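You operate a simulated robot arm through the tools that you are given. There is no shell and no other tool. Be economical: measure what you need, move in short steps, check, and stop when the job is done.

You are at the controls of a simulated robot arm. One attempt, no reset.

TASK
Set right what has fallen over on the top of the wide wooden shelf unit. At the end: the beige carton (marked "KEEP DARK"), which lies on its side on the top of the wide wooden shelf unit, stands upright there; the yellow packet (marked "STARCH"), which lies on its side on the top of the wide wooden shelf unit, stands upright there; the red block stands where the clear short glass stood; the clear short glass is on the white tub (marked "USE FIRST"); whatever was shut is shut again. Leave all else as you found it, and nothing knocked over.
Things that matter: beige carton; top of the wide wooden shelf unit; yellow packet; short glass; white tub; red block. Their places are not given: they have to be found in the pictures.

The check looks at the end state, three seconds after you hand in, the way a careful person would. Anything else that was tipped, shoved, dropped, spilled or broken makes it a failure.

THE ROBOT
A 6-joint arm with a two-finger parallel gripper, fixed in place. Base frame: the origin is at the foot of the arm, x ahead of it, y to its left, z up; the work surface is at about z = 90. Readings come in cm, rad, newtons and seconds.
With the tool pointing down near the work surface it reaches from about 24 to 64 cm from the base axis. Its first joint turns from -1.152 to 1.152 rad. Payload 2.7 kg.
The TCP is the grasp point between the finger pads, 2.3 cm short of the fingertips. In the tool frame z runs along the fingers and y along their closing line. Largest opening 9.4 cm; finger width 3.8, thickness 1; the body of the gripper, 5.4 by 9.6 cm, starts 3.9 cm behind the TCP.
Orientation is that of the tool frame in the base frame, as a unit quaternion [w, x, y, z]. With the fingers straight down and closing along the base's y, the tool's x points along the base's -x, its y along +y and its z along -z.

THE INTERFACE
- The arm moves only by the tool jog_arm. Its argument "moves" is text: rows parted by semicolons, each of 7 numbers parted by spaces: the turn, a rotation vector about the base's x, y, z in degrees, then the shift along the base's x, y, z in cm, then the closure, from 0 (fully open) to 1 (shut). In form: rx ry rz dx dy dz fingers; .... A call has 1 to 20 rows; each row shifts and turns the commanded pose from where the row before left it. Each row takes 0.2 s and may step no farther than 5 cm and 0.15 rad from the row before; otherwise, or with a gripper value out of range, the whole call is refused. A pose out of reach is approached as far as the arm can. The call stops where the force on the tool passes 40 N (or 10 N more than at its start, if that is more) or the arm is blocked; 0.2 s more then pass. The fingers move at their own pace (about 4.5 cm/s each) and stop on an object; they squeeze with about 28 N. The grip force told is the motor's: it shows also when the fingers shut on nothing. Time passes only in rows, and 0.2 s behind the last, so rows that do not move let the fingers close. The reply holds the time, the measured pose of the TCP, the force on the tool along the base axes, the opening and the grip force, in the units named above and with some noise.
- Cameras (640 x 400 px; columns grow to the right, rows downward): "scene" is fixed at [6.56, -42.74, 139.91]; the picture's right is [0.84, -0.55, 0.00], its down [-0.34, -0.52, -0.79] and it looks along [0.43, 0.66, -0.62] (base axes); focal length 214 px, centre (320, 200). "wrist" rides on the gripper at [-3.9, 0, -4.4] in the tool frame; the picture's right is [0.00, -1.00, 0.00], its down [0.97, 0.00, -0.24] and it looks along [0.24, 0.00, 0.97] (tool axes); focal length 218 px, centre (320, 200).
- get_image(camera): a new picture of that camera. No time passes.
- measure_at(camera, pixels): for up to 12 pixels [column, row] of the newest picture of that camera ("zoom" is the newest enlarged one), the place [x, y, z] in the base frame of the surface seen there, good to about 0.2 cm. No time passes.
- close_up(camera, box): a new picture of the part [left, top, right, bottom] of that camera's present view, enlarged. No time passes.
- sign_off(): hands the job in; it is judged then, once.

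Go step by step. Measure first, check grasps and placings, and put right what went wrong. The budget is 80 turns and 38 pictures, counting those below and the enlarged ones. Unless the task says otherwise, let go and move clear before handing in, and close with one line.

The tools are called after "Request:" as a command line: name --argument value ..., lists and objects as JSON in quotes. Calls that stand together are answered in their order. jog_arm: Moves the arm, as the interface text tells. Its arguments: {"type":"object","properties":{"moves":{"type":"string"}},"required":["moves"]} The other tools are called the same way: get_image (camera) takes a picture; measure_at (camera, pixels) gives the place of the surface under pixels of a picture; close_up (camera, box) takes an enlarged picture of a part of a camera's view; sign_off () hands the job in.

At the start:

```text
time_s: 0.0
eef_pos: [34.42, 9.96, 125.67]
tool_rot: [-0.001, 0.0, 1.0, 0.001]
force: [0.9, 0.0, -0.3]
opening: 9.41
grip_force: 0.0
```

scene: 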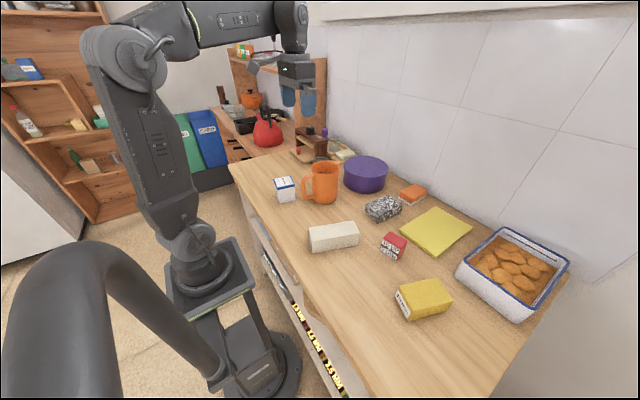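
wrist: 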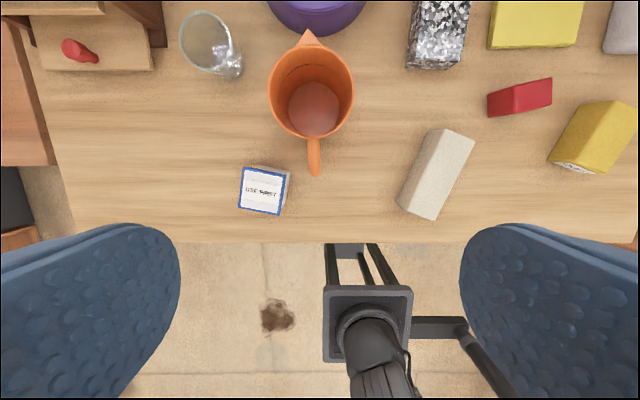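

The wrist picture shows the glass at (207,45), the white tub at (263,190), the carton at (436,175), the packet at (600,135) and the red block at (520,98). I'll enlarge both views for detail.

Request:
close_up --camera "scene" --box '[220, 110, 480, 330]'

Request:
close_up --camera "wrist" --box '[0, 0, 360, 225]'

Request:
measure_at --camera "wrist" --pixels '[[243, 172], [286, 174], [281, 213], [240, 208], [437, 131], [472, 140], [436, 217], [400, 204], [488, 99], [551, 80], [552, 102], [490, 116]]'

Request:
measure_at --camera "scene" --pixels '[[310, 232], [354, 223], [359, 238], [313, 250], [396, 287], [437, 279], [451, 298], [408, 319], [388, 234], [407, 240], [381, 246], [397, 258]]'

```text
1.82 times, centred on (350, 220) of scene
```

zoom: 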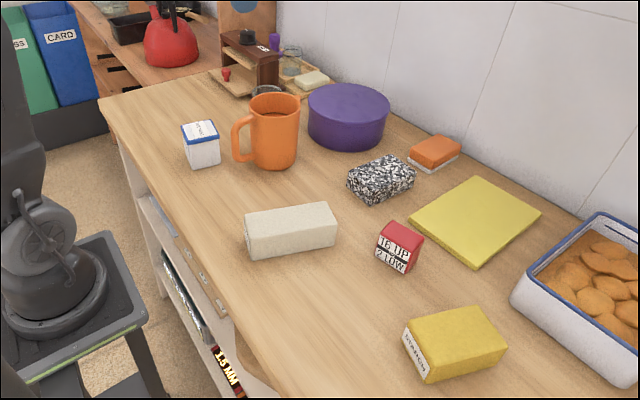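

```text
1.78 times, centred on (180, 112) of wrist
```

zoom: 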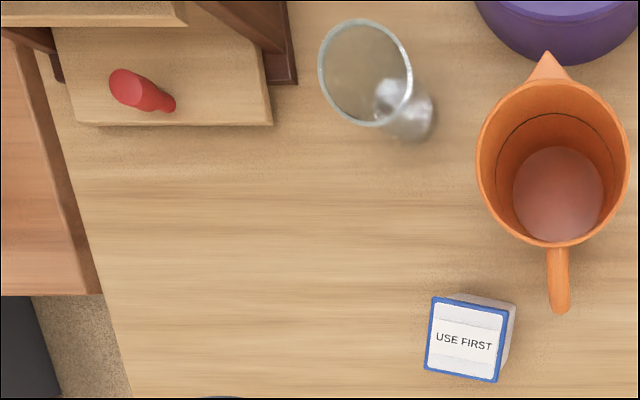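

```text
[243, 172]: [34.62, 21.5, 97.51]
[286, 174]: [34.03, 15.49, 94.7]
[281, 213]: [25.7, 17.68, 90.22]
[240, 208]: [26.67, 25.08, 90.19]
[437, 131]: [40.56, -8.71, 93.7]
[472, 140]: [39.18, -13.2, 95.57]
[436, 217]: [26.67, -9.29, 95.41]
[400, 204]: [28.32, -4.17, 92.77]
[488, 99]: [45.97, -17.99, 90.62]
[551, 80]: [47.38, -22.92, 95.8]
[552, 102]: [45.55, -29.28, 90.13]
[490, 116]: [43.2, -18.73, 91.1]
```

```text
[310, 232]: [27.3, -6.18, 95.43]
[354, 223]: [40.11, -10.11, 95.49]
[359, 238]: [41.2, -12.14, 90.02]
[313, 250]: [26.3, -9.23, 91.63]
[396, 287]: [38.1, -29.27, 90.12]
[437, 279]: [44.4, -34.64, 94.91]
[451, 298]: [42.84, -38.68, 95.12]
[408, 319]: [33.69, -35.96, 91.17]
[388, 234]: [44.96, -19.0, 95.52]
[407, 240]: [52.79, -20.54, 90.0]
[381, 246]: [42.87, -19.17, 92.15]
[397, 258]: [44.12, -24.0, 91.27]
```

The scene zoom shows labels on the end faces of the carton, packet and block. I'll enlarge these and the glass corner before planning the grasps.

Request:
close_up --camera "scene" --box '[300, 205, 460, 325]'

Request:
close_up --camera "scene" --box '[270, 120, 390, 210]'

Request:
measure_at --camera "wrist" --pixels '[[245, 175], [282, 178], [277, 210], [244, 204], [262, 190], [187, 40], [204, 13], [225, 50], [210, 75], [195, 71], [226, 68], [150, 68]]'

Request:
measure_at --camera "wrist" --pixels '[[440, 135], [467, 142], [430, 213], [404, 200], [492, 100], [548, 83], [548, 100], [492, 113], [588, 105], [628, 108], [605, 165], [565, 158]]'

```text
3.33 times, centred on (380, 265) of scene
```

zoom: 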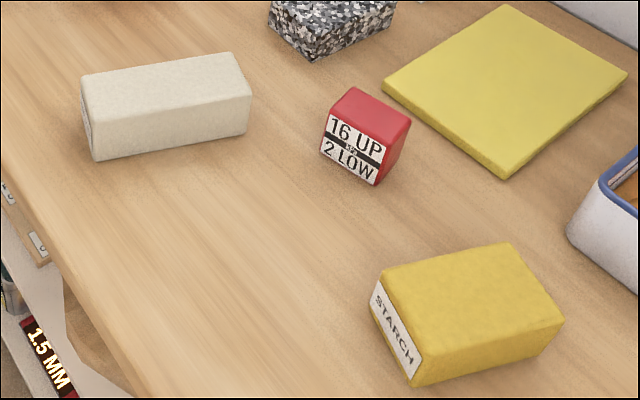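

```text
4.44 times, centred on (330, 165) of scene
```

zoom: 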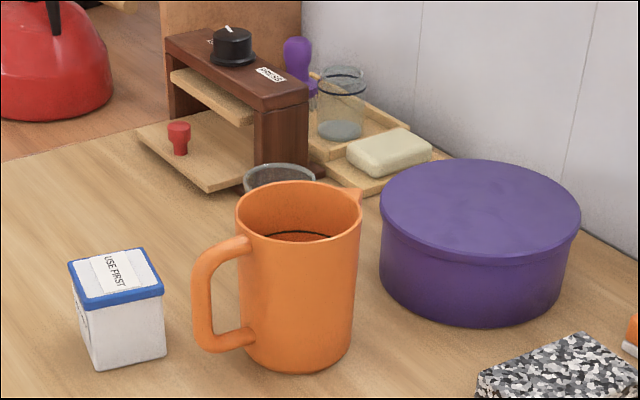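

```text
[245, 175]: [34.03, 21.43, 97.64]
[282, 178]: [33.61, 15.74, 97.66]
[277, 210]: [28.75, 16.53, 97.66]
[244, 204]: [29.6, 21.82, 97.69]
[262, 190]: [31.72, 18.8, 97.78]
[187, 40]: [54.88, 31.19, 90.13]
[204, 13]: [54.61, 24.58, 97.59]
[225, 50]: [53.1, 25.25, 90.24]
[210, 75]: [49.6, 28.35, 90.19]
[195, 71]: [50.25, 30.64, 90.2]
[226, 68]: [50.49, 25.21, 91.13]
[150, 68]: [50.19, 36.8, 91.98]
```

```text
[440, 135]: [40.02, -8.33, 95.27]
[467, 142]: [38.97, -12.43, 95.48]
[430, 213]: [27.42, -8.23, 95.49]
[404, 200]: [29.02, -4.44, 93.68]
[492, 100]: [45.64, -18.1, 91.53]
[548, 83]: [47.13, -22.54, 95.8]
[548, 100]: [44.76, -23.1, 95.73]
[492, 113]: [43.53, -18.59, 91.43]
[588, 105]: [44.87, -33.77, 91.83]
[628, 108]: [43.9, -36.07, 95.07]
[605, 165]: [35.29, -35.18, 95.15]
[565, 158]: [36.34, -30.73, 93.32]
```

The glass rim centre works out at about (51.1, 24.9), with the rim near z 97.6. The tub lid centre is about (31.6, 18.8) at z 97.7. I'll move above the glass and look again.

Request:
jog_arm --moves "0 0 0 2.77 2.49 -2.0 0;0 0 0 2.77 2.49 -2.0 0;0 0 0 2.77 2.49 -2.0 0;0 0 0 2.77 2.49 -2.0 0;0 0 0 2.77 2.49 -2.0 0;0 0 0 2.77 2.49 -2.0 0;0 0 0 0 0 0 0"

Request:
get_image --camera "wrist"

Request:
measure_at --camera "scene" --pixels '[[328, 141], [324, 158], [318, 141], [345, 172], [345, 165]]'

```text
time_s: 1.6
eef_pos: [50.99, 25.13, 113.8]
tool_rot: [-0.001, 0.0, 1.0, 0.001]
force: [-0.1, -0.1, 0.7]
opening: 9.4
grip_force: 0.0
```

```text
31 pictures are left
```

wrist: 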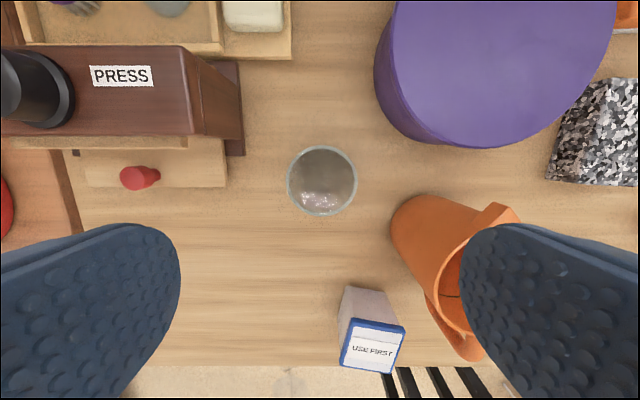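

```text
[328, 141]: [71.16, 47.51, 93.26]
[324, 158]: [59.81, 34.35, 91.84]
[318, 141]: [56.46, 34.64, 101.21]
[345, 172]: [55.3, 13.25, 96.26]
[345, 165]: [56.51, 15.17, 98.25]
```

The glass is clear in view at (322,180), with the press leg's right edge at column 240 and the mug at (440,240). I'll measure these for clearances.

Request:
measure_at --camera "wrist" --pixels '[[289, 181], [356, 181], [322, 148], [322, 214], [244, 152], [190, 130], [226, 185], [395, 230], [430, 199], [430, 146], [500, 207], [320, 185]]'

```text
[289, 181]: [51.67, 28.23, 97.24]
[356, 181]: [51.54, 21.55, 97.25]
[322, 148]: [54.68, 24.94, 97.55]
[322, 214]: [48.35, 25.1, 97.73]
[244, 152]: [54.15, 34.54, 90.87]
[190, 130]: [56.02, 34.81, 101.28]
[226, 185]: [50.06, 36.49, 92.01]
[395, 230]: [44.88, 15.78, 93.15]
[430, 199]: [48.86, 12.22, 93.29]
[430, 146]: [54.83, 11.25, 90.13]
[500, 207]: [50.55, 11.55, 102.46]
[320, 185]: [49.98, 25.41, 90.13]
```

The glass is centred at (51.5, 24.95), about 6.7 cm wide with its rim at z 97.5, and both fingers clear the press and mug. I'll descend to z 95 and close.

Request:
jog_arm --moves "0 0 0 0.5 -0.15 -4 0;0 0 0 0 0 -4 0;0 0 0 0 0 -4 0;0 0 0 0 0 -4 0;0 0 0 0 0 -2.8 0;0 0 0 0 0 0 0;0 0 0 0 0 0 0.3;0 0 0 0 0 0 0.6;0 0 0 0 0 0 0.6;0 0 0 0 0 0 0.6;0 0 0 0 0 0 0.6"

```text
time_s: 4.0
eef_pos: [51.47, 24.75, 94.89]
tool_rot: [0.0, 0.0, 1.0, 0.0]
force: [-0.1, -0.2, -0.2]
opening: 6.69
grip_force: 28.2
```

The grip holds at 6.69 cm. I'll lift clear of everything and carry the glass above the tub.

Request:
jog_arm --moves "0 0 0 0 0 2 0.6;0 0 0 0 0 4 0.6;0 0 0 0 0 4.5 0.6;0 0 0 0 0 4.5 0.6;0 0 0 -4 -1.17 0 0.6;0 0 0 -4 -1.17 0 0.6;0 0 0 -4 -1.17 0 0.6;0 0 0 -4 -1.17 0 0.6;0 0 0 -3.97 -1.17 0 0.6;0 0 0 0 0 0 0.6;0 0 0 0 0 0 0.6"

Request:
close_up --camera "scene" --box '[230, 100, 390, 200]'

```text
time_s: 6.4
eef_pos: [31.69, 18.95, 109.85]
tool_rot: [0.0, 0.0, 1.0, 0.001]
force: [-0.1, 0.8, -0.9]
opening: 6.67
grip_force: 28.2
```

```text
4.00 times, centred on (310, 150) of scene
```

zoom: 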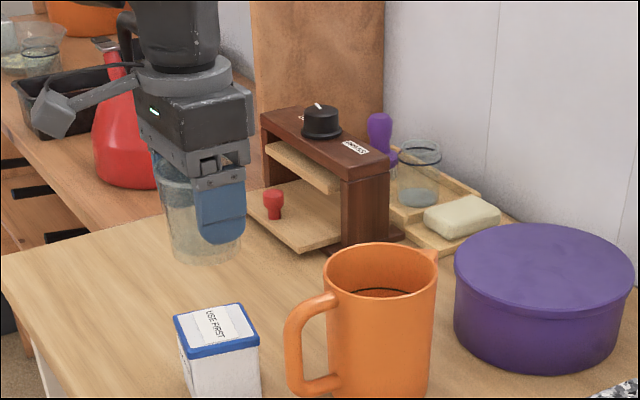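

The glass is above the tub. Now I'll measure the lid corners in the zoom to confirm the centre.

Request:
measure_at --camera "zoom" --pixels '[[178, 319], [239, 305], [257, 336], [194, 351], [217, 329]]'

```text
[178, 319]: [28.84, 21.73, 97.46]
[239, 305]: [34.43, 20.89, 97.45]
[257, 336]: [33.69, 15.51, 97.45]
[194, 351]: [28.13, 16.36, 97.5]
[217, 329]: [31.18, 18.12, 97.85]
```

The lid centre is about (31.35, 18.7) at z 97.7. I'll shift slightly and lower the glass until it touches.

Request:
jog_arm --moves "0 0 0 -0.3 -0.2 -2.5 0.6;0 0 0 0 0 -2.5 0.6;0 0 0 0 0 -1.3 0.6;0 0 0 0 0 -0.5 0.6;0 0 0 0 0 -0.3 0.6;0 0 0 0 0 -0.1 0.6;0 0 0 0 0 0 0.6"

Request:
close_up --camera "scene" --box '[240, 130, 340, 210]'

```text
time_s: 8.0
eef_pos: [31.25, 18.74, 102.62]
tool_rot: [0.0, 0.0, 1.0, 0.001]
force: [-1.2, -0.6, -2.3]
opening: 6.69
grip_force: 27.9
```

```text
5.00 times, centred on (290, 170) of scene
```

zoom: 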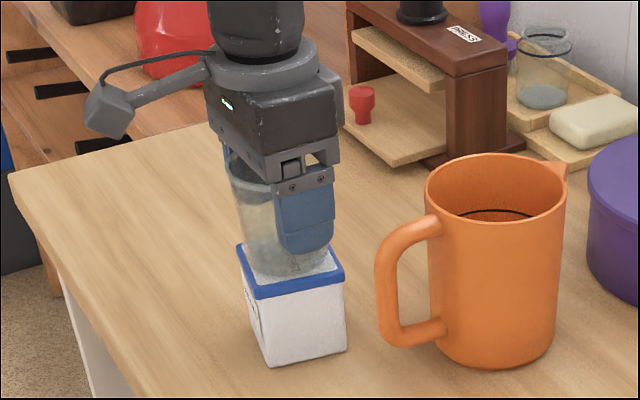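

The glass is centred and practically on the lid. I'll lower in small steps to feel for contact.

Request:
jog_arm --moves "0 0 0 0 0 -0.1 0.6;0 0 0 0 0 0 0.6"

```text
time_s: 8.6
eef_pos: [31.19, 18.8, 102.56]
tool_rot: [0.0, 0.0, 1.0, 0.001]
force: [0.0, -0.4, -2.4]
opening: 6.7
grip_force: 27.8
```

Request:
jog_arm --moves "0 0 0 0 0 -0.1 0.6;0 0 0 0 0 0 0.6"

```text
time_s: 9.2
eef_pos: [31.27, 18.7, 102.44]
tool_rot: [0.0, 0.0, 1.0, 0.002]
force: [-1.1, 0.5, -1.7]
opening: 6.68
grip_force: 28.3
```

There is no clear contact yet, so I'll step down a little more.

Request:
jog_arm --moves "0 0 0 0 0 -0.1 0.6;0 0 0 0 0 0 0.6"

```text
time_s: 9.8
eef_pos: [31.21, 18.75, 102.3]
tool_rot: [0.001, 0.0, 1.0, 0.0]
force: [-2.4, -0.6, 5.6]
opening: 6.69
grip_force: 27.9
```

The force turned upward (5.6 N), so the glass rests on the lid. I'll open gently and rise straight up.

Request:
jog_arm --moves "0 0 0 0 0 0 0.2;0 0 0 0 0 0 0;0 0 0 0 0 0 0;0 0 0 0 0 0 0;0 0 0 0 0 3 0;0 0 0 0 0 4 0;0 0 0 0 0 4 0;0 0 0 0 0 0 0"

Request:
get_image --camera "wrist"

```text
time_s: 11.6
eef_pos: [31.1, 18.92, 113.65]
tool_rot: [0.0, 0.0, 1.0, 0.001]
force: [-0.5, -0.6, 0.0]
opening: 9.4
grip_force: 0.2
```

```text
28 pictures are left
```

wrist: 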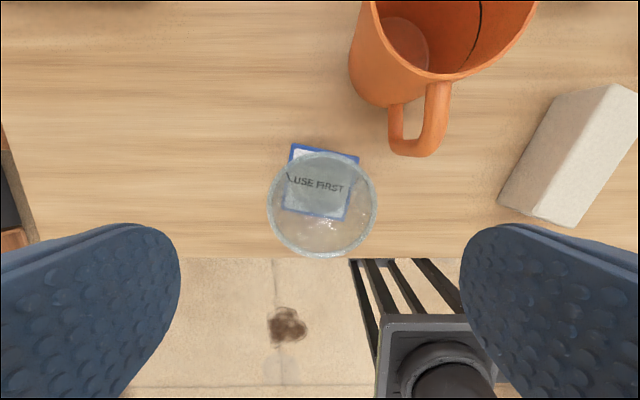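

The glass stands centred on the tub. Next I'll move above the red block, staying high over the mug.

Request:
jog_arm --moves "0 0 0 1.3 -4 0.2 0;0 0 0 1.3 -4 0.2 0;0 0 0 1.3 -4 0.2 0;0 0 0 1.3 -4 0.2 0;0 0 0 1.3 -4 0.2 0;0 0 0 1.3 -4 0.2 0;0 0 0 1.3 -4 0.2 0;0 0 0 1.3 -4 0.2 0;0 0 0 1.3 -4 0.2 0;0 0 0 1.3 -4 0.2 0;0 0 0 0 0 0 0"

Request:
get_image --camera "wrist"

```text
time_s: 14.0
eef_pos: [44.11, -21.38, 115.17]
tool_rot: [0.0, -0.001, 1.0, 0.001]
force: [-0.3, -0.2, -0.4]
opening: 9.41
grip_force: 0.1
```

```text
27 pictures are left
```

wrist: 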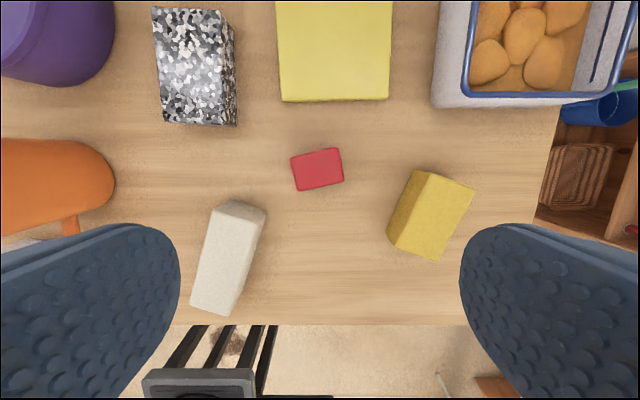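

Request:
measure_at --camera "wrist" --pixels '[[294, 159], [338, 151], [341, 179], [300, 187], [422, 173], [470, 188], [434, 256], [392, 238], [231, 204], [263, 213], [230, 312], [193, 301]]'

Request:
close_up --camera "wrist" --box '[180, 130, 500, 330]'

```text
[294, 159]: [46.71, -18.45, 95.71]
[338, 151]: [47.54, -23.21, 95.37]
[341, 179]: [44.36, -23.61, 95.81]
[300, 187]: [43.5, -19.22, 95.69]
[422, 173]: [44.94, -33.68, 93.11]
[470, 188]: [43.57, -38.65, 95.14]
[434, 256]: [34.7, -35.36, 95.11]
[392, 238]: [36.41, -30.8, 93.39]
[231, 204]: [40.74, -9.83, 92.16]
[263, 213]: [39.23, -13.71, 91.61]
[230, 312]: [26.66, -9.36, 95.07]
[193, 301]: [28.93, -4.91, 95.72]
```

```text
2.00 times, centred on (340, 230) of wrist
```

zoom: 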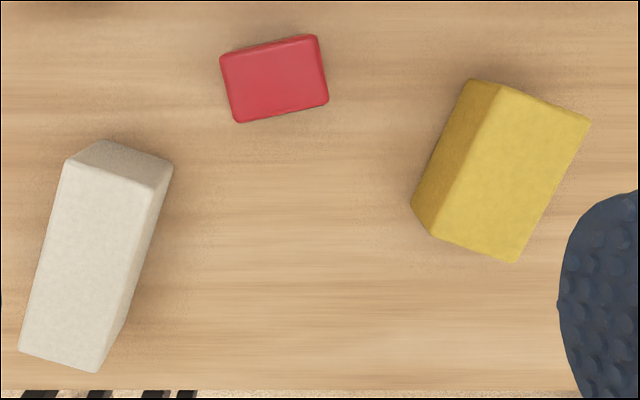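

The red block's top is centred at (45.5, -21.1) at z 95.8, about 5 × 3.4 cm and yawed roughly 10°. I'll align, descend to z 93.4 and grip.

Request:
jog_arm --moves "0 0 5 0.7 0.15 -3 0;0 0 5 0.7 0.12 -3 0;0 0 0 0 0 -4 0;0 0 0 0 0 -4 0;0 0 0 0 0 -4 0;0 0 0 0 0 -3.7 0;0 0 0 0 0 0 0;0 0 0 0 0 0 0.4;0 0 0 0 0 0 0.8;0 0 0 0 0 0 0.8;0 0 0 0 0 0 0.8;0 0 0 0 0 0 0.8"

```text
time_s: 16.6
eef_pos: [45.57, -20.95, 93.47]
tool_rot: [0.0, -0.087, 0.996, 0.001]
force: [-0.3, -0.1, 0.2]
opening: 5.59
grip_force: 28.1
```

The block is gripped (5.59 cm). I'll lift it above the mug height and carry it to the glass's old place at (51.5, 24.95).

Request:
jog_arm --moves "0 0 0 0 0 3 0.8;0 0 0 0 0 4.5 0.8;0 0 0 0 0 4.8 0.8;0 0 0 0 0 4.8 0.8;0 0 0 0.593 4.59 0 0.8;0 0 0 0.593 4.59 0 0.8;0 0 0 0.593 4.59 0 0.8;0 0 0 0.593 4.59 0 0.8;0 0 0 0.593 4.59 0 0.8;0 0 0 0.593 4.59 0 0.8;0 0 0 0.593 4.59 0 0.8;0 0 0 0.593 4.59 0 0.8;0 0 0 0.593 4.59 0 0.8;0 0 0 0.593 4.59 0 0.8;0 0 0 0 0 0 0.8;0 0 0 0 0 0 0.8"

Request:
get_image --camera "wrist"

```text
time_s: 20.0
eef_pos: [51.5, 24.85, 110.69]
tool_rot: [0.0, -0.087, 0.996, 0.002]
force: [1.0, 0.0, -1.5]
opening: 5.57
grip_force: 28.4
```

```text
25 pictures are left
```

wrist: 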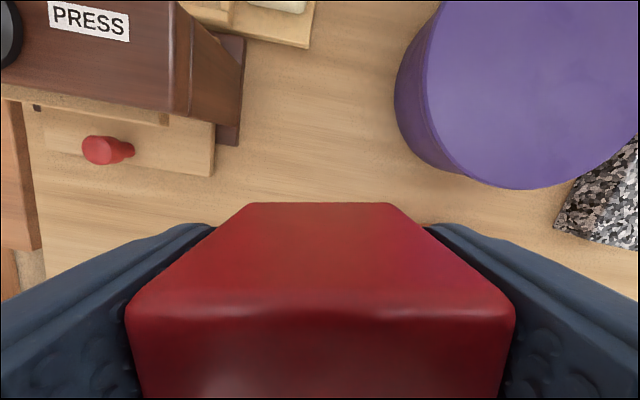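

The place is free and the block sits straight in the grip. I'll lower it to the table height at which it was gripped.

Request:
jog_arm --moves "0 0 0 0 0.1 -4.5 0.8;0 0 0 0 0 -4.5 0.8;0 0 0 0 0 -4 0.8;0 0 0 0 0 -2.5 0.8;0 0 0 0 0 -1.2 0.8;0 0 0 0 0 -0.4 0.8;0 0 0 0 0 0 0.8"

```text
time_s: 21.6
eef_pos: [51.61, 25.02, 93.72]
tool_rot: [0.0, -0.087, 0.996, 0.001]
force: [-0.1, -1.0, -2.0]
opening: 5.59
grip_force: 27.8
```

Request:
jog_arm --moves "0 0 0 0 0 -0.15 0.8;0 0 0 0 0 -0.1 0.8;0 0 0 0 0 0 0.8"

```text
time_s: 22.4
eef_pos: [51.69, 25.02, 93.46]
tool_rot: [0.001, -0.088, 0.996, 0.001]
force: [-4.3, -3.3, 13.2]
opening: 5.58
grip_force: 28.2
```

The block is in contact with the table (13 N). I'll release, rise and look.

Request:
jog_arm --moves "0 0 0 0 0 0.05 0.4;0 0 0 0 0 0 0;0 0 0 0 0 0 0;0 0 0 0 0 0 0;0 0 0 0 0 3 0;0 0 0 0 0 4.5 0;0 0 0 0 0 4.7 0;0 0 -5 0 0 4.7 0;0 0 -5 0 0 2 0;0 0 0 0 0 0 0"

Request:
get_image --camera "wrist"

```text
time_s: 24.6
eef_pos: [51.57, 25.21, 112.39]
tool_rot: [0.0, -0.001, 1.0, 0.001]
force: [0.3, -0.2, -0.5]
opening: 9.38
grip_force: 0.1
```

```text
24 pictures are left
```

wrist: 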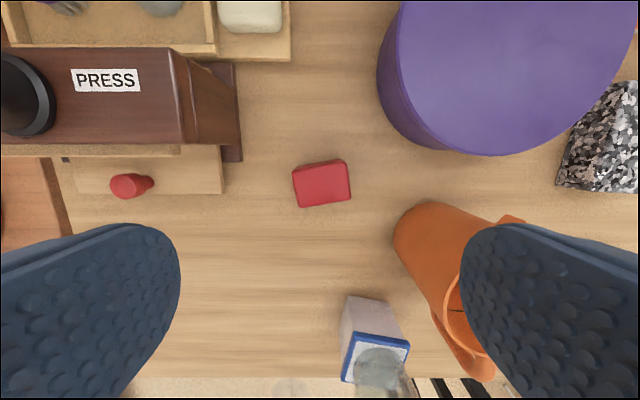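

The red block stands where the glass stood. Next I'll look closely at the carton's and packet's end labels to determine which end is the top.

Request:
close_up --camera "scene" --box '[300, 215, 364, 255]'

Request:
close_up --camera "scene" --box '[388, 272, 460, 324]'

```text
10.00 times, centred on (332, 235) of scene
```

zoom: 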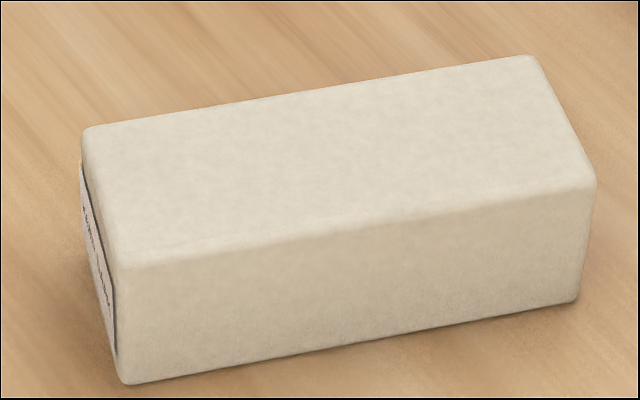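

```text
7.69 times, centred on (424, 298) of scene
```

zoom: 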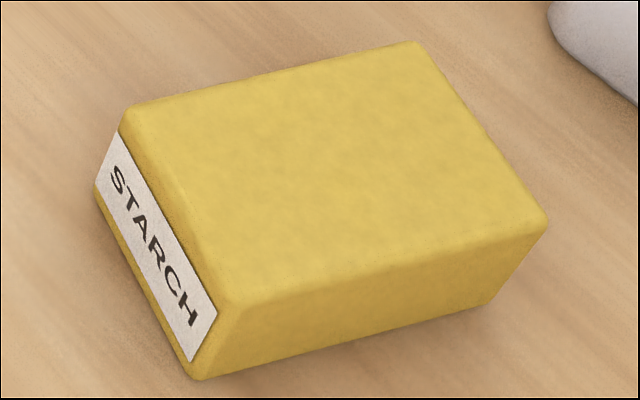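

The labels are on the end faces that now point toward the robot, so each should stand with that end up. I'll move toward the carton while turning the tool 180° in yaw, so that I can later turn it back and pitch the carton with the label end up.

Request:
jog_arm --moves "0 0 0 -1.95 -3.8 0.5 0;0 0 8 -1.95 -3.8 0.5 0;0 0 8 -1.95 -3.8 0.5 0;0 0 8 -1.95 -3.8 0.5 0;0 0 8 -1.95 -3.8 0.2 0;0 0 8 -1.95 -3.8 0.2 0;0 0 8 -1.95 -3.8 0 0;0 0 8 -1.95 -3.8 0 0;0 0 8 -1.95 -3.8 0 0;0 0 8 0 0 0 0;0 0 8 0 0 0 0;0 0 0 0 0 0 0"

```text
time_s: 27.2
eef_pos: [34.0, -9.28, 114.7]
tool_rot: [-0.001, -0.643, 0.766, 0.001]
force: [0.1, -0.1, 0.8]
opening: 9.39
grip_force: 0.1
```

The yaw has reached 80° without trouble. I'll continue to 163°, which suits the carton's axis, then look down on it.

Request:
jog_arm --moves "0 0 8.3 0 0 0 0;0 0 8.3 0 0 0 0;0 0 8.3 0 0 0 0;0 0 8.3 0 0 0 0;0 0 8.3 0 0 0 0;0 0 8.3 0 0 0 0;0 0 8.3 0 0 0 0;0 0 8.3 0 0 0 0;0 0 8.3 0 0 0 0;0 0 8.3 0 0 0 0;0 0 0 0 0 0 0"

Request:
get_image --camera "wrist"

```text
time_s: 29.6
eef_pos: [34.0, -9.17, 114.65]
tool_rot: [0.0, 0.989, -0.148, 0.0]
force: [0.3, -0.5, -0.3]
opening: 9.38
grip_force: 0.0
```

```text
21 pictures are left
```

wrist: 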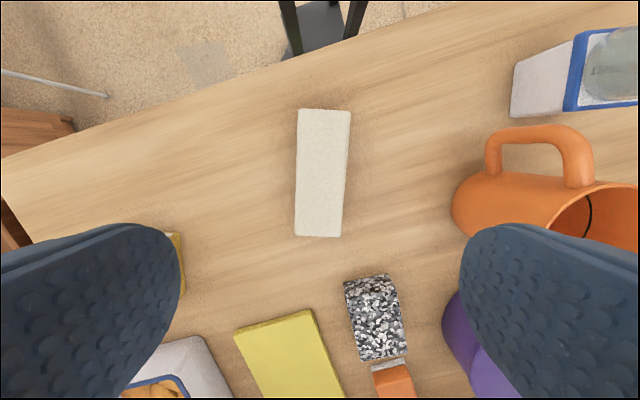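

The carton is seen cleanly now at (299–350, 109–237). I'll measure its corners and the granite block's edges.

Request:
measure_at --camera "wrist" --pixels '[[302, 112], [346, 116], [337, 233], [298, 233], [324, 170], [300, 170], [345, 170], [345, 283], [388, 275], [361, 358], [236, 335], [308, 312]]'

```text
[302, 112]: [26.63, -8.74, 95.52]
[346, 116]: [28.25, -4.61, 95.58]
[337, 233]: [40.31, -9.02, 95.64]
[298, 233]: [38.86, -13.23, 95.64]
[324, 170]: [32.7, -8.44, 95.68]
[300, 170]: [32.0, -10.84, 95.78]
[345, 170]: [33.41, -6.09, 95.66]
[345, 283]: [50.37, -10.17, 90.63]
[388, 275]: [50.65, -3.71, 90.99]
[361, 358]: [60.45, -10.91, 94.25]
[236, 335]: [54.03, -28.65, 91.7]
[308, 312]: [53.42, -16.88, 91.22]
```

The carton is centred at (33.5, -8.9), axis yaw about -20°, 13.5 × 5 × 5.6 cm. I'll grip about 2 cm from its centre on the label side, at (31.6, -8.2).

Request:
jog_arm --moves "0 0 -3.3 -1.2 0.5 -4 0;0 0 0 -1.2 0.45 -4 0;0 0 0 0 0 -4 0;0 0 0 0 0 -4 0;0 0 0 0 0 -3.2 0;0 0 0 0 0 -2 0;0 0 0 0 0 0 0;0 0 0 0 0 0 0.4;0 0 0 0 0 0 0.8;0 0 0 0 0 0 0.8;0 0 0 0 0 0 0.8;0 0 0 0 0 0 0.8"

```text
time_s: 32.2
eef_pos: [31.58, -8.52, 93.51]
tool_rot: [0.002, 0.984, -0.176, 0.001]
force: [0.8, 0.6, 0.9]
opening: 5.52
grip_force: 28.4
```

The carton is gripped (5.52 cm). I'll lift it and begin turning the yaw back while moving outward.

Request:
jog_arm --moves "0 0 0 0 0 2 0.8;0 0 0 0 0 4 0.8;0 0 0 0 0 4.5 0.8;0 0 0 0 0 4.5 0.8;0 0 0 0 0 4.5 0.8;0 0 -8.4 1 -0.5 0 0.8;0 0 -8.4 1 -0.5 0 0.8;0 0 -8.4 1 -0.5 0 0.8;0 0 -8.4 1 -0.5 0 0.8;0 0 -8.4 1 -0.5 0 0.8;0 0 -8.4 1 -0.5 0 0.8;0 0 -8.4 1 -0.5 0 0.8;0 0 -8.4 1 -0.5 0 0.8;0 0 -8.4 0 0 0 0.8;0 0 -8.4 0 0 0 0.8;0 0 0 0 0 0 0.8"

Request:
get_image --camera "scene"

```text
time_s: 35.6
eef_pos: [39.69, -12.26, 112.99]
tool_rot: [-0.001, -0.613, 0.79, 0.001]
force: [-0.4, -0.5, -3.6]
opening: 5.49
grip_force: 27.7
```

```text
20 pictures are left
```

scene: 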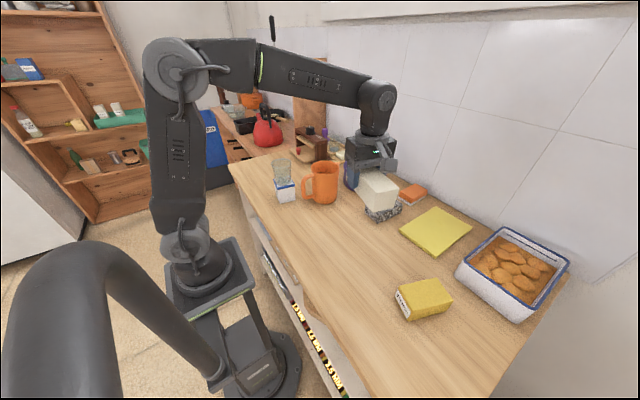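

The carton is held level and clear, at yaw 75.6°. I'll turn the remaining 92.6° to yaw -17°, then start pitching.

Request:
jog_arm --moves "0 0 -8.42 0 0 0 0.8;0 0 -8.42 0 0 0 0.8;0 0 -8.42 0 0 0 0.8;0 0 -8.42 0 0 0 0.8;0 0 -8.42 0 0 0 0.8;0 0 -8.42 0 0 0 0.8;0 0 -8.42 0 0 0 0.8;0 0 -8.42 0 0 0 0.8;0 0 -8.42 0 0 0 0.8;0 0 -8.42 0 0 0 0.8;0 0 -8.42 0 0 0 0.8;-2.39 -7.82 0 0 0 0 0.8;-2.39 -7.82 0 0 0 0 0.8;-2.39 -7.82 0 0 0 0 0.8;-2.39 -7.82 0 0 0 0 0.8;-2.39 -7.82 0 0 0 0 0.8;0 0 0 0 0 0 0.8"

Request:
get_image --camera "scene"

```text
time_s: 39.2
eef_pos: [39.68, -12.24, 113.01]
tool_rot: [0.346, 0.137, 0.927, -0.051]
force: [0.3, -0.1, -2.5]
opening: 5.49
grip_force: 27.7
```

```text
19 pictures are left
```

scene: 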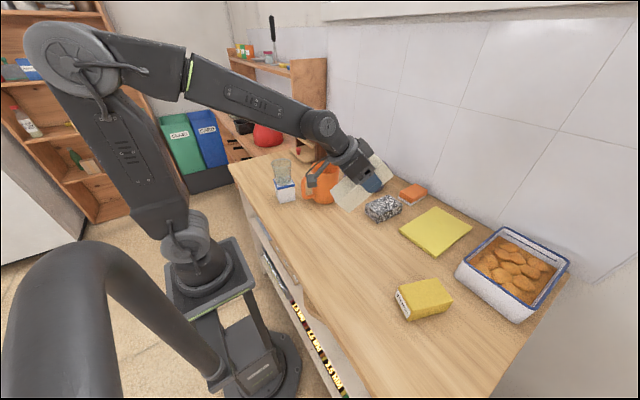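

The carton pitches up as intended (about 41° so far). I'll finish the remaining 49° and move to (43.7, -14).

Request:
jog_arm --moves "-2.39 -7.82 0 0.7 -0.3 0 0.8;-2.39 -7.82 0 0.7 -0.3 0 0.8;-2.39 -7.82 0 0.7 -0.3 0 0.8;-2.39 -7.82 0 0.7 -0.3 0 0.8;-2.39 -7.82 0 0.7 -0.3 0 0.8;-2.39 -7.82 0 0.5 -0.3 0 0.8;0 0 0 0 0 0 0.8;0 0 0 0 0 0 0.8"

Request:
close_up --camera "scene" --box '[270, 110, 470, 260]'

```text
time_s: 41.0
eef_pos: [45.18, -8.77, 115.32]
tool_rot: [0.602, 0.145, 0.777, -0.114]
force: [0.3, -0.5, -2.7]
opening: 5.47
grip_force: 27.7
out of reach, approached as far as the arm can: row 2, 3, 4, 5, 6
```

```text
2.67 times, centred on (370, 185) of scene
```

zoom: 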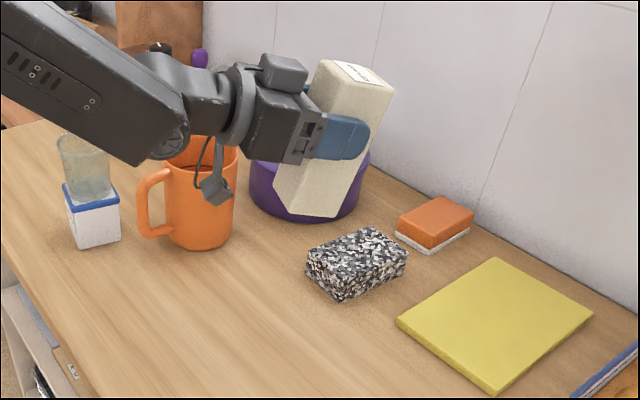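

The label "KEEP DARK" is now at the upper end, but the tool can't pitch fully outward, because it lines up with the forearm. I'll measure the clearance of the hanging box near (215,190) before choosing a sideways approach.

Request:
measure_at --camera "zoom" --pixels '[[215, 190], [215, 203], [205, 190], [275, 158], [232, 140], [307, 213], [345, 68], [320, 65], [388, 88], [340, 140]]'

```text
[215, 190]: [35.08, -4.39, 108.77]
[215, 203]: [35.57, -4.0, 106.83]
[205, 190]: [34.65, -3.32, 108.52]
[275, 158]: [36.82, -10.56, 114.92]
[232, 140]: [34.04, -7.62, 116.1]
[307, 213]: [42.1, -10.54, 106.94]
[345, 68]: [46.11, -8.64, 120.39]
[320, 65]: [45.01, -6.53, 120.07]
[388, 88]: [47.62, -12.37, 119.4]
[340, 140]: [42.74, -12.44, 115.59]
```

The hanging box sits about 9.5 cm on the tool's +x side, so it would hit the table with this grip. I'll pitch back to level, lay the carton flat on the free table, and regrasp with the tool turned 180°, so the box ends on top.

Request:
jog_arm --moves "2.39 7.82 0 0 0 0 0.8;2.39 7.82 0 0 0 0 0.8;2.39 7.82 0 0 0 0 0.8;2.39 7.82 0 0 0 0 0.8;2.39 7.82 0 0 0 0 0.8;2.39 7.82 0 0 0 0 0.8;2.39 7.82 0 0 0 0 0.8;2.39 7.82 0 0 0 0 0.8;2.39 7.82 0 0 0 0 0.8;2.39 7.82 0 0 0 0 0.8;2.39 7.82 0 0 0 0 0.8;0 0 0 0 0 0 0.8"

```text
time_s: 43.6
eef_pos: [45.33, -8.78, 115.29]
tool_rot: [-0.128, 0.151, 0.98, -0.015]
force: [0.3, -1.0, -3.0]
opening: 5.49
grip_force: 28.1
```

The commanded pose was clipped, so the tool is now over-tilted by about 15°. I'll level it and turn yaw toward 45° above the free table at (43.4, -14.6).

Request:
jog_arm --moves "-0.25 -7.4 0 0 0 0 0.8;-0.25 -7.4 0 0 0 0 0.8;0 0 7.75 -0.6 -1.9 0 0.8;0 0 7.75 -0.6 -1.9 0 0.8;0 0 7.75 -0.7 -2 0 0.8;0 0 7.75 0 0 0 0.8;0 0 7.75 0 0 0 0.8;0 0 7.75 0 0 0 0.8;0 0 7.75 0 0 0 0.8;0 0 7.75 0 0 0 0.8;0 0 0 0 0 0 0.8"

Request:
close_up --camera "scene" --box '[290, 120, 470, 260]'

```text
time_s: 46.0
eef_pos: [43.27, -14.58, 115.25]
tool_rot: [0.0, -0.379, 0.925, -0.001]
force: [0.0, 0.4, -2.9]
opening: 5.5
grip_force: 28.2
```

```text
2.86 times, centred on (380, 190) of scene
```

zoom: 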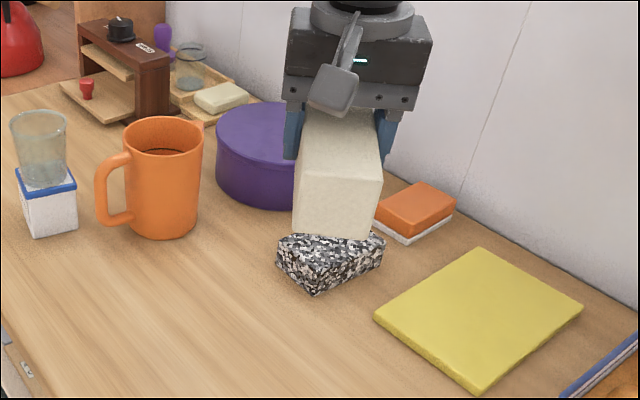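

The tool is vertical again at yaw 44.5° and the carton hangs above free table. I'll lower it to just above its original grip height.

Request:
jog_arm --moves "0 0 0 0 0 -4.5 0.8;0 0 0 0 0 -4.5 0.8;0 0 0 0 0 -4.5 0.8;0 0 0 0 0 -4 0.8;0 0 0 0 0 -2.5 0.8;0 0 0 0 0 -1 0.8;0 0 0 0 0 -0.4 0.8;0 0 0 0 0 0 0.8"

```text
time_s: 47.8
eef_pos: [43.25, -14.66, 93.83]
tool_rot: [0.001, -0.378, 0.926, 0.0]
force: [-0.1, 0.0, -3.1]
opening: 5.47
grip_force: 28.3
```

Request:
jog_arm --moves "0 0 0 0 0 -0.15 0.8;0 0 0 0 0 -0.1 0.8;0 0 0 0 0 -0.05 0.8;0 0 0 0 0 0 0.8"

```text
time_s: 48.8
eef_pos: [43.18, -14.52, 93.66]
tool_rot: [-0.001, -0.38, 0.925, 0.0]
force: [-3.1, -2.0, 6.4]
opening: 5.47
grip_force: 27.9
```

The carton touches down (6.4 N). I'll release, rise and start turning yaw by -180°.

Request:
jog_arm --moves "0 0 0 0 0 0 0.4;0 0 0 0 0 0 0;0 0 0 0 0 0 0;0 0 0 0 0 0 0;0 0 0 0 0 3 0;0 0 0 0 0 4.5 0;0 0 0 0 0 4.5 0;0 0 -8.2 0 0 4.5 0;0 0 -8.2 0 0 2 0;0 0 -8.2 0 0 0 0;0 0 -8.2 0 0 0 0;0 0 -8.2 0 0 0 0;0 0 -8.2 0 0 0 0;0 0 -8.2 0 0 0 0;0 0 -8.2 0 0 0 0;0 0 -8.2 0 0 0 0;0 0 -8.2 0 0 0 0;0 0 -8.2 0 0 0 0;0 0 -8.2 0 0 0 0"

Request:
jog_arm --moves "0 0 -8.2 0 0 0 0;0 0 -8.2 0 0 0 0;0 0 -8.2 0 0 0 0;0 0 -8.2 0 0 0 0;0 0 -8.2 0 0 0 0;0 0 -8.2 0 0 0 0;0 0 -8.2 0 0 0 0;0 0 -8.2 0 0 0 0;0 0 -8.2 0 0 0 0;0 0 -8.2 0 0 0 0;0 0 0 0 0 0 0"

Request:
get_image --camera "wrist"

```text
time_s: 52.8
eef_pos: [43.34, -14.5, 112.16]
tool_rot: [-0.001, 0.455, 0.89, -0.001]
force: [0.3, 0.2, 1.0]
opening: 9.41
grip_force: 0.0
```

```text
time_s: 55.2
eef_pos: [43.37, -14.46, 112.05]
tool_rot: [0.0, 0.927, 0.375, -0.001]
force: [0.6, -0.1, 0.9]
opening: 9.41
grip_force: 0.0
```

```text
16 pictures are left
```

wrist: 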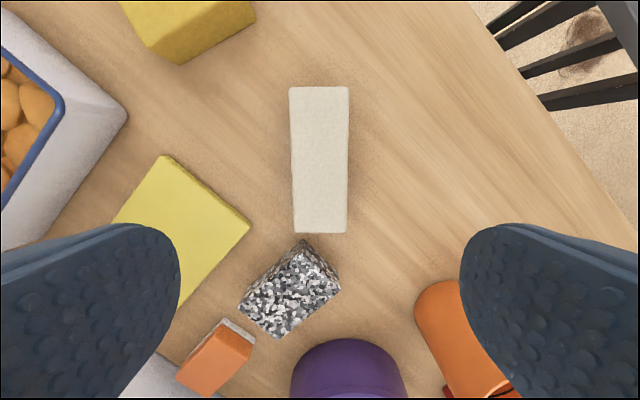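

The tool is now at yaw -136° with the carton straight below, its label end at the lower edge (row 233). I'll measure its corners.

Request:
measure_at --camera "wrist" --pixels '[[293, 91], [346, 91], [343, 228], [296, 228], [319, 160]]'

```text
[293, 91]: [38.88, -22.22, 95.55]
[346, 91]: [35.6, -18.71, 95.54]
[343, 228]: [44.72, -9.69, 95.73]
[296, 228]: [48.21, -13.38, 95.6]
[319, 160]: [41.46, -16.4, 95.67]
```

The carton is centred at (41.85, -16.0) with its axis at 44°, matching the tool. I'll descend and grip near (43.3, -14.6).

Request:
jog_arm --moves "0 0 0 0 0 -4.5 0;0 0 0 0 0 -4.5 0;0 0 0 0 0 -4.5 0;0 0 0 0 0 -3 0;0 0 0 0 0 -1.9 0;0 0 0 0 0 0 0;0 0 0 0 0 0 0.4;0 0 0 0 0 0 0.8;0 0 0 0 0 0 0.8;0 0 0 0 0 0 0.8;0 0 0 0 0 0 0.8"

```text
time_s: 57.6
eef_pos: [43.35, -14.5, 93.68]
tool_rot: [-0.001, 0.927, 0.375, 0.0]
force: [-0.1, -0.9, -0.1]
opening: 5.51
grip_force: 28.2
```

The carton is gripped. I'll lift it 13 cm and pitch halfway.

Request:
jog_arm --moves "0 0 0 0 0 2 0.8;0 0 0 0 0 3.5 0.8;0 0 0 0 0 4 0.8;0 0 0 0 0 4 0.8;5.69 -5.88 0 0 0 0 0.8;5.69 -5.88 0 0 0 0 0.8;5.69 -5.88 0 0 0 0 0.8;5.69 -5.88 0 0 0 0 0.8;5.69 -5.88 0 0 0 0 0.8;5.69 -5.88 0 0 0 0 0.8;0 0 0 0 0 0 0.8"

Request:
get_image --camera "scene"

```text
time_s: 60.0
eef_pos: [43.31, -14.58, 107.29]
tool_rot: [-0.156, 0.843, 0.342, 0.386]
force: [-0.1, -0.4, -3.4]
opening: 5.51
grip_force: 28.2
```

```text
15 pictures are left
```

scene: 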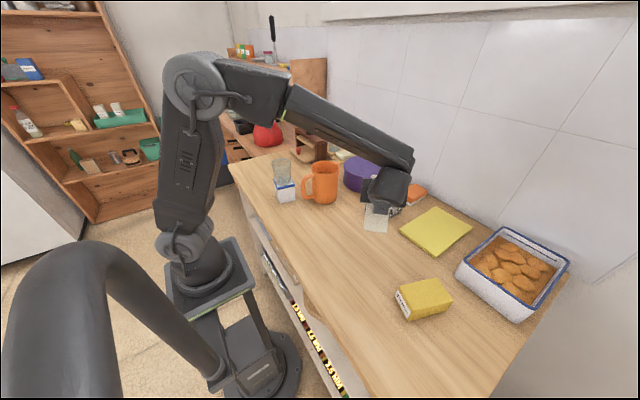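

The pitch is 49° with no limit hit. I'll complete the remaining 41°.

Request:
jog_arm --moves "5.69 -5.88 0 0 0 0 0.8;5.69 -5.88 0 0 0 0 0.8;5.69 -5.88 0 0 0 0 0.8;5.69 -5.88 0 0 0 0 0.8;5.69 -5.88 0 0 0 0 0.8;0 0 0 0 0 0 0.8;0 0 0 0 0 0 0.8"

Request:
get_image --camera "scene"

```text
time_s: 61.6
eef_pos: [43.28, -14.46, 107.21]
tool_rot: [-0.265, 0.654, 0.267, 0.656]
force: [-0.3, -0.7, -3.3]
opening: 5.49
grip_force: 27.9
```

```text
14 pictures are left
```

scene: 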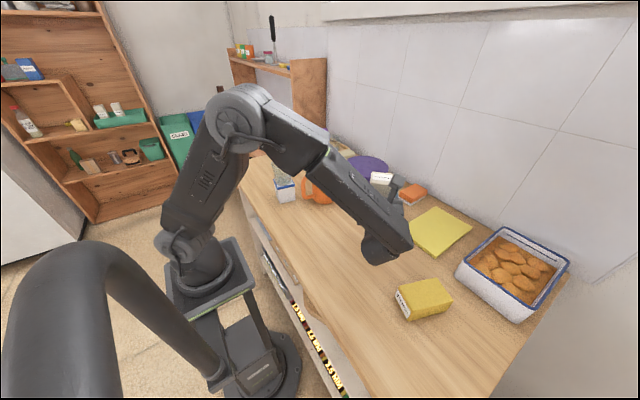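

The tool is horizontal and the carton upright in the grip. The wrist knuckle near (380,255) is the lowest part, so I'll measure its height before lowering.

Request:
measure_at --camera "scene" --pixels '[[380, 262], [370, 258], [395, 258], [408, 247], [382, 178], [372, 175], [392, 182], [365, 240]]'

Request:
get_image --camera "wrist"

```text
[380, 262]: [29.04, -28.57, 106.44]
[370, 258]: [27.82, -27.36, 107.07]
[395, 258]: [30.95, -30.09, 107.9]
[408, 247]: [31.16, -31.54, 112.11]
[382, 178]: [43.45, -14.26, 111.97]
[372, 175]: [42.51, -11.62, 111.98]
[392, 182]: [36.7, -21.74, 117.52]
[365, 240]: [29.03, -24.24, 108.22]
```

```text
13 pictures are left
```

wrist: 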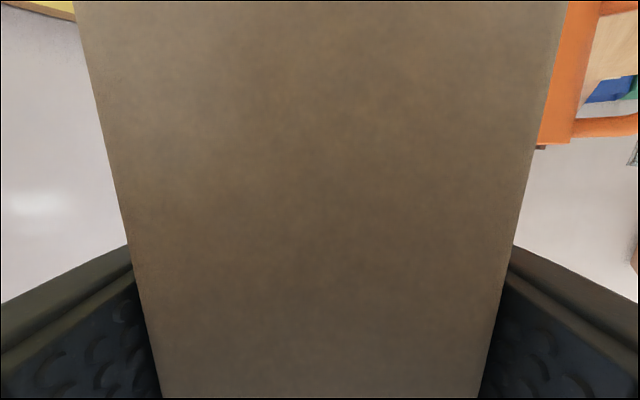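

The carton top is at z 112.0, so its bottom is near 98.5, and the knuckle is well above the table. I'll lower by about 8 cm and then probe for contact.

Request:
jog_arm --moves "0 0 0 0 0 -2.5 0.8;0 0 0 0 0 -2.5 0.8;0 0 0 0 0 -1.8 0.8;0 0 0 0 0 -0.8 0.8;0 0 0 0 0 -0.3 0.8;0 0 0 0 0 0 0.8"

Request:
close_up --camera "scene" --box '[310, 140, 470, 290]'

```text
time_s: 63.0
eef_pos: [43.35, -14.54, 99.34]
tool_rot: [-0.266, 0.655, 0.267, 0.655]
force: [0.4, 0.3, -2.0]
opening: 5.5
grip_force: 28.0
```

```text
2.67 times, centred on (390, 215) of scene
```

zoom: 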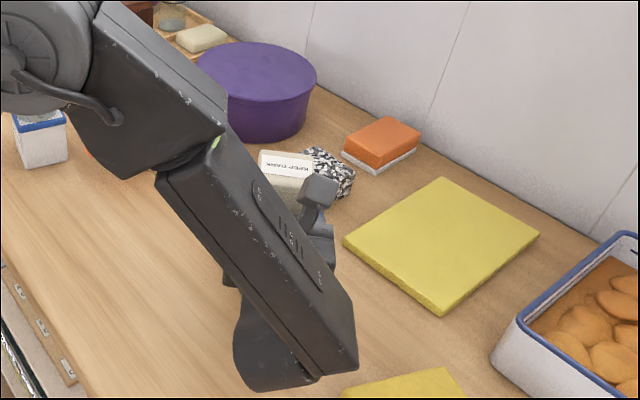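

All is clear, and "KEEP DARK" reads on the upper face. I'll probe downward.

Request:
jog_arm --moves "0 0 0 0 0 -0.2 0.8;0 0 0 0 0 -0.15 0.8;0 0 0 0 0 0 0.8"

```text
time_s: 63.8
eef_pos: [43.26, -14.4, 99.1]
tool_rot: [-0.265, 0.653, 0.266, 0.657]
force: [-4.3, -1.5, 19.8]
opening: 5.51
grip_force: 28.3
```

The carton stands on the table (19.8 N). I'll ease up slightly, open fully and withdraw along the tool axis.

Request:
jog_arm --moves "0 0 0 0 0 0.1 0.8;0 0 0 0 0 0 0.6;0 0 0 0 0 0 0.3;0 0 0 0 0 0 0;0 0 0 0 0 0 0;0 0 0 0 0 0 0;0 0 0 -0.72 -0.695 0 0;0 0 0 -1.44 -1.39 0 0;0 0 0 -1.44 -1.39 0 0;0 0 0 -1.44 -1.39 0 0;0 0 0 -1.44 -1.39 0 0;0 0 0 0 0 0 0"

Request:
get_image --camera "wrist"

```text
time_s: 66.4
eef_pos: [36.77, -20.73, 98.96]
tool_rot: [-0.265, 0.655, 0.267, 0.655]
force: [-0.8, -0.4, -0.7]
opening: 9.4
grip_force: 0.1
```

```text
11 pictures are left
```

wrist: 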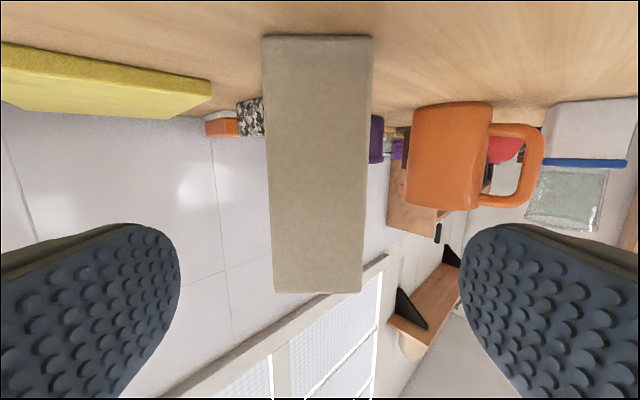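

The carton stands upright on its own (seen upside down in the wrist picture). I'll rise and pitch the tool back down.

Request:
jog_arm --moves "0 0 0 -0.7 -0.7 3.5 0;0 0 0 0 0 4.5 0;0 0 0 0 0 4.5 0;0 0 0 0 0 3 0;-5.69 5.88 0 0 0 0 0;-5.69 5.88 0 0 0 0 0;-5.69 5.88 0 0 0 0 0;-5.69 5.88 0 0 0 0 0;-5.69 5.88 0 0 0 0 0;-5.69 5.88 0 0 0 0 0;-5.69 5.88 0 0 0 0 0;-5.69 5.88 0 0 0 0 0;-5.69 5.88 0 0 0 0 0;-5.69 5.88 0 0 0 0 0;-5.69 5.88 0 0 0 0 0;0 0 0 0 0 0 0"

Request:
jog_arm --moves "0 0 8.3 0.2 -1 0 0;0 0 8.3 0.2 -1 0 0;0 0 8.3 0.2 -1 0 0;0 0 8.3 0.2 -1 0 0;0 0 8.3 0.2 -1 0 0;0 0 8.3 0.2 -1 0 0;0 0 8.3 0.2 -1 0 0;0 0 8.3 0.2 -1 0 0;0 0 8.3 0.2 -1 0 0;0 0 8.3 0.2 -1 0 0;0 0 8.3 0 -1 0 0;0 0 8.3 0 -1 0 0;0 0 8.3 0 0 0 0;0 0 8.3 0 0 0 0;0 0 0 0 0 0 0"

Request:
get_image --camera "wrist"

```text
time_s: 69.8
eef_pos: [36.21, -21.37, 114.58]
tool_rot: [0.0, 0.927, 0.375, 0.0]
force: [0.3, 0.3, -0.7]
opening: 9.43
grip_force: 0.0
```

```text
time_s: 73.0
eef_pos: [38.07, -33.49, 114.56]
tool_rot: [0.0, 0.171, 0.985, 0.0]
force: [0.0, -0.1, -0.2]
opening: 9.42
grip_force: 0.0
```

```text
10 pictures are left
```

wrist: 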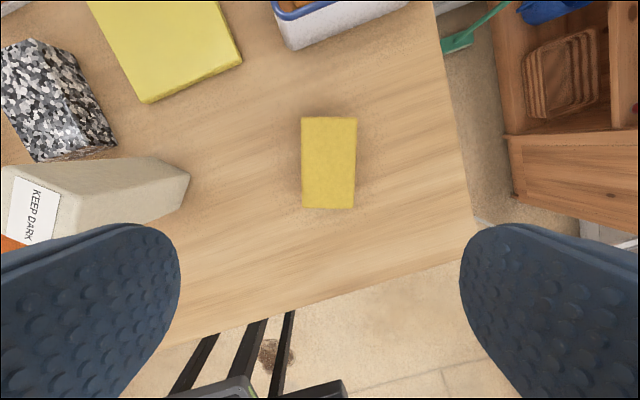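

The packet lies at (302–357, 117–208), nearly aligned with the tool, and the carton stands with its label on top. I'll measure the packet.

Request:
measure_at --camera "wrist" --pixels '[[304, 120], [354, 120], [352, 205], [305, 204], [329, 162], [40, 200], [60, 165], [180, 185]]'

```text
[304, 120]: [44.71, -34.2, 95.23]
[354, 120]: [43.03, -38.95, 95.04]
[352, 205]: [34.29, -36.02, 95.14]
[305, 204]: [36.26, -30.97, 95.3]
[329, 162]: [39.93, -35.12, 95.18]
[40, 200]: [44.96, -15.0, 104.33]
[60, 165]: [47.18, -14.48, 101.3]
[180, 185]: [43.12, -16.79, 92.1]
```

The packet is centred at (39.6, -35.0), its axis matching the tool yaw, top at z 95.2. I'll tilt the tool 20° outward, which gives more clearance when I stand it up, and grip about 2 cm toward the label end.

Request:
jog_arm --moves "-2.25 -6.28 0 -0.2 -0.4 -3 0;-2.25 -6.28 0 -0.17 -0.46 -3 0;-2.25 -6.28 0 0 0 -3 0;0 0 0 0 0 -4 0;0 0 0 0 0 -4 0;0 0 0 0 0 -3 0;0 0 0 0 0 -1.2 0;0 0 0 0 0 0 0"

```text
time_s: 74.8
eef_pos: [37.84, -34.28, 93.45]
tool_rot: [0.17, 0.169, 0.97, -0.031]
force: [0.8, -0.1, 0.2]
opening: 9.37
grip_force: 0.0
```

Request:
jog_arm --moves "0 0 0 0 0 0 0.4;0 0 0 0 0 0 0.8;0 0 0 0 0 0 0.8;0 0 0 0 0 0 0.8;0 0 0 0 0 0 0.8;0 0 0 0 0 2 0.8;0 0 0 0 0 4 0.8;0 0 0 0 0 4.5 0.8;0 0 0 0 0 4.5 0.8;0 0 0 0 0 0 0.8"

Request:
get_image --camera "scene"

```text
time_s: 77.0
eef_pos: [37.86, -34.45, 108.43]
tool_rot: [0.171, 0.169, 0.97, -0.03]
force: [-0.4, 1.0, -2.5]
opening: 5.99
grip_force: 28.1
```

```text
9 pictures are left
```

scene: 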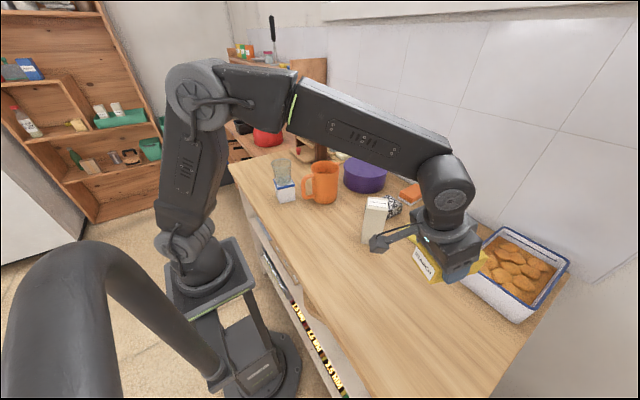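

The packet is held level (5.99 cm). I'll turn it to yaw -136° while moving toward (41.9, -27), a little higher to clear the carton.

Request:
jog_arm --moves "0 0 -8.29 0.4 0.7 0.5 0.8;0 0 -8.29 0.4 0.7 0.5 0.8;0 0 -8.29 0.4 0.7 0.5 0.8;0 0 -8.29 0.4 0.7 0.5 0.8;0 0 -8.29 0.4 0.7 0.5 0.8;0 0 -8.29 0.4 0.7 0.5 0.8;0 0 -8.29 0.4 0.7 0 0.8;0 0 -8.29 0.4 0.7 0 0.8;0 0 -8.29 0.4 0.7 0 0.8;0 0 -8.29 0.4 0.7 0 0.8;0 0 -8.29 0 0 0 0.8;0 0 -8.29 0 0 0 0.8;0 0 -8.29 0 0 0 0.8;0 0 -8.29 0 0 0 0.8;0 0 0 0 0 0 0.8"

```text
time_s: 80.2
eef_pos: [41.69, -27.35, 111.25]
tool_rot: [0.065, 0.913, 0.37, -0.161]
force: [-0.2, 0.1, -1.4]
opening: 5.99
grip_force: 28.2
```

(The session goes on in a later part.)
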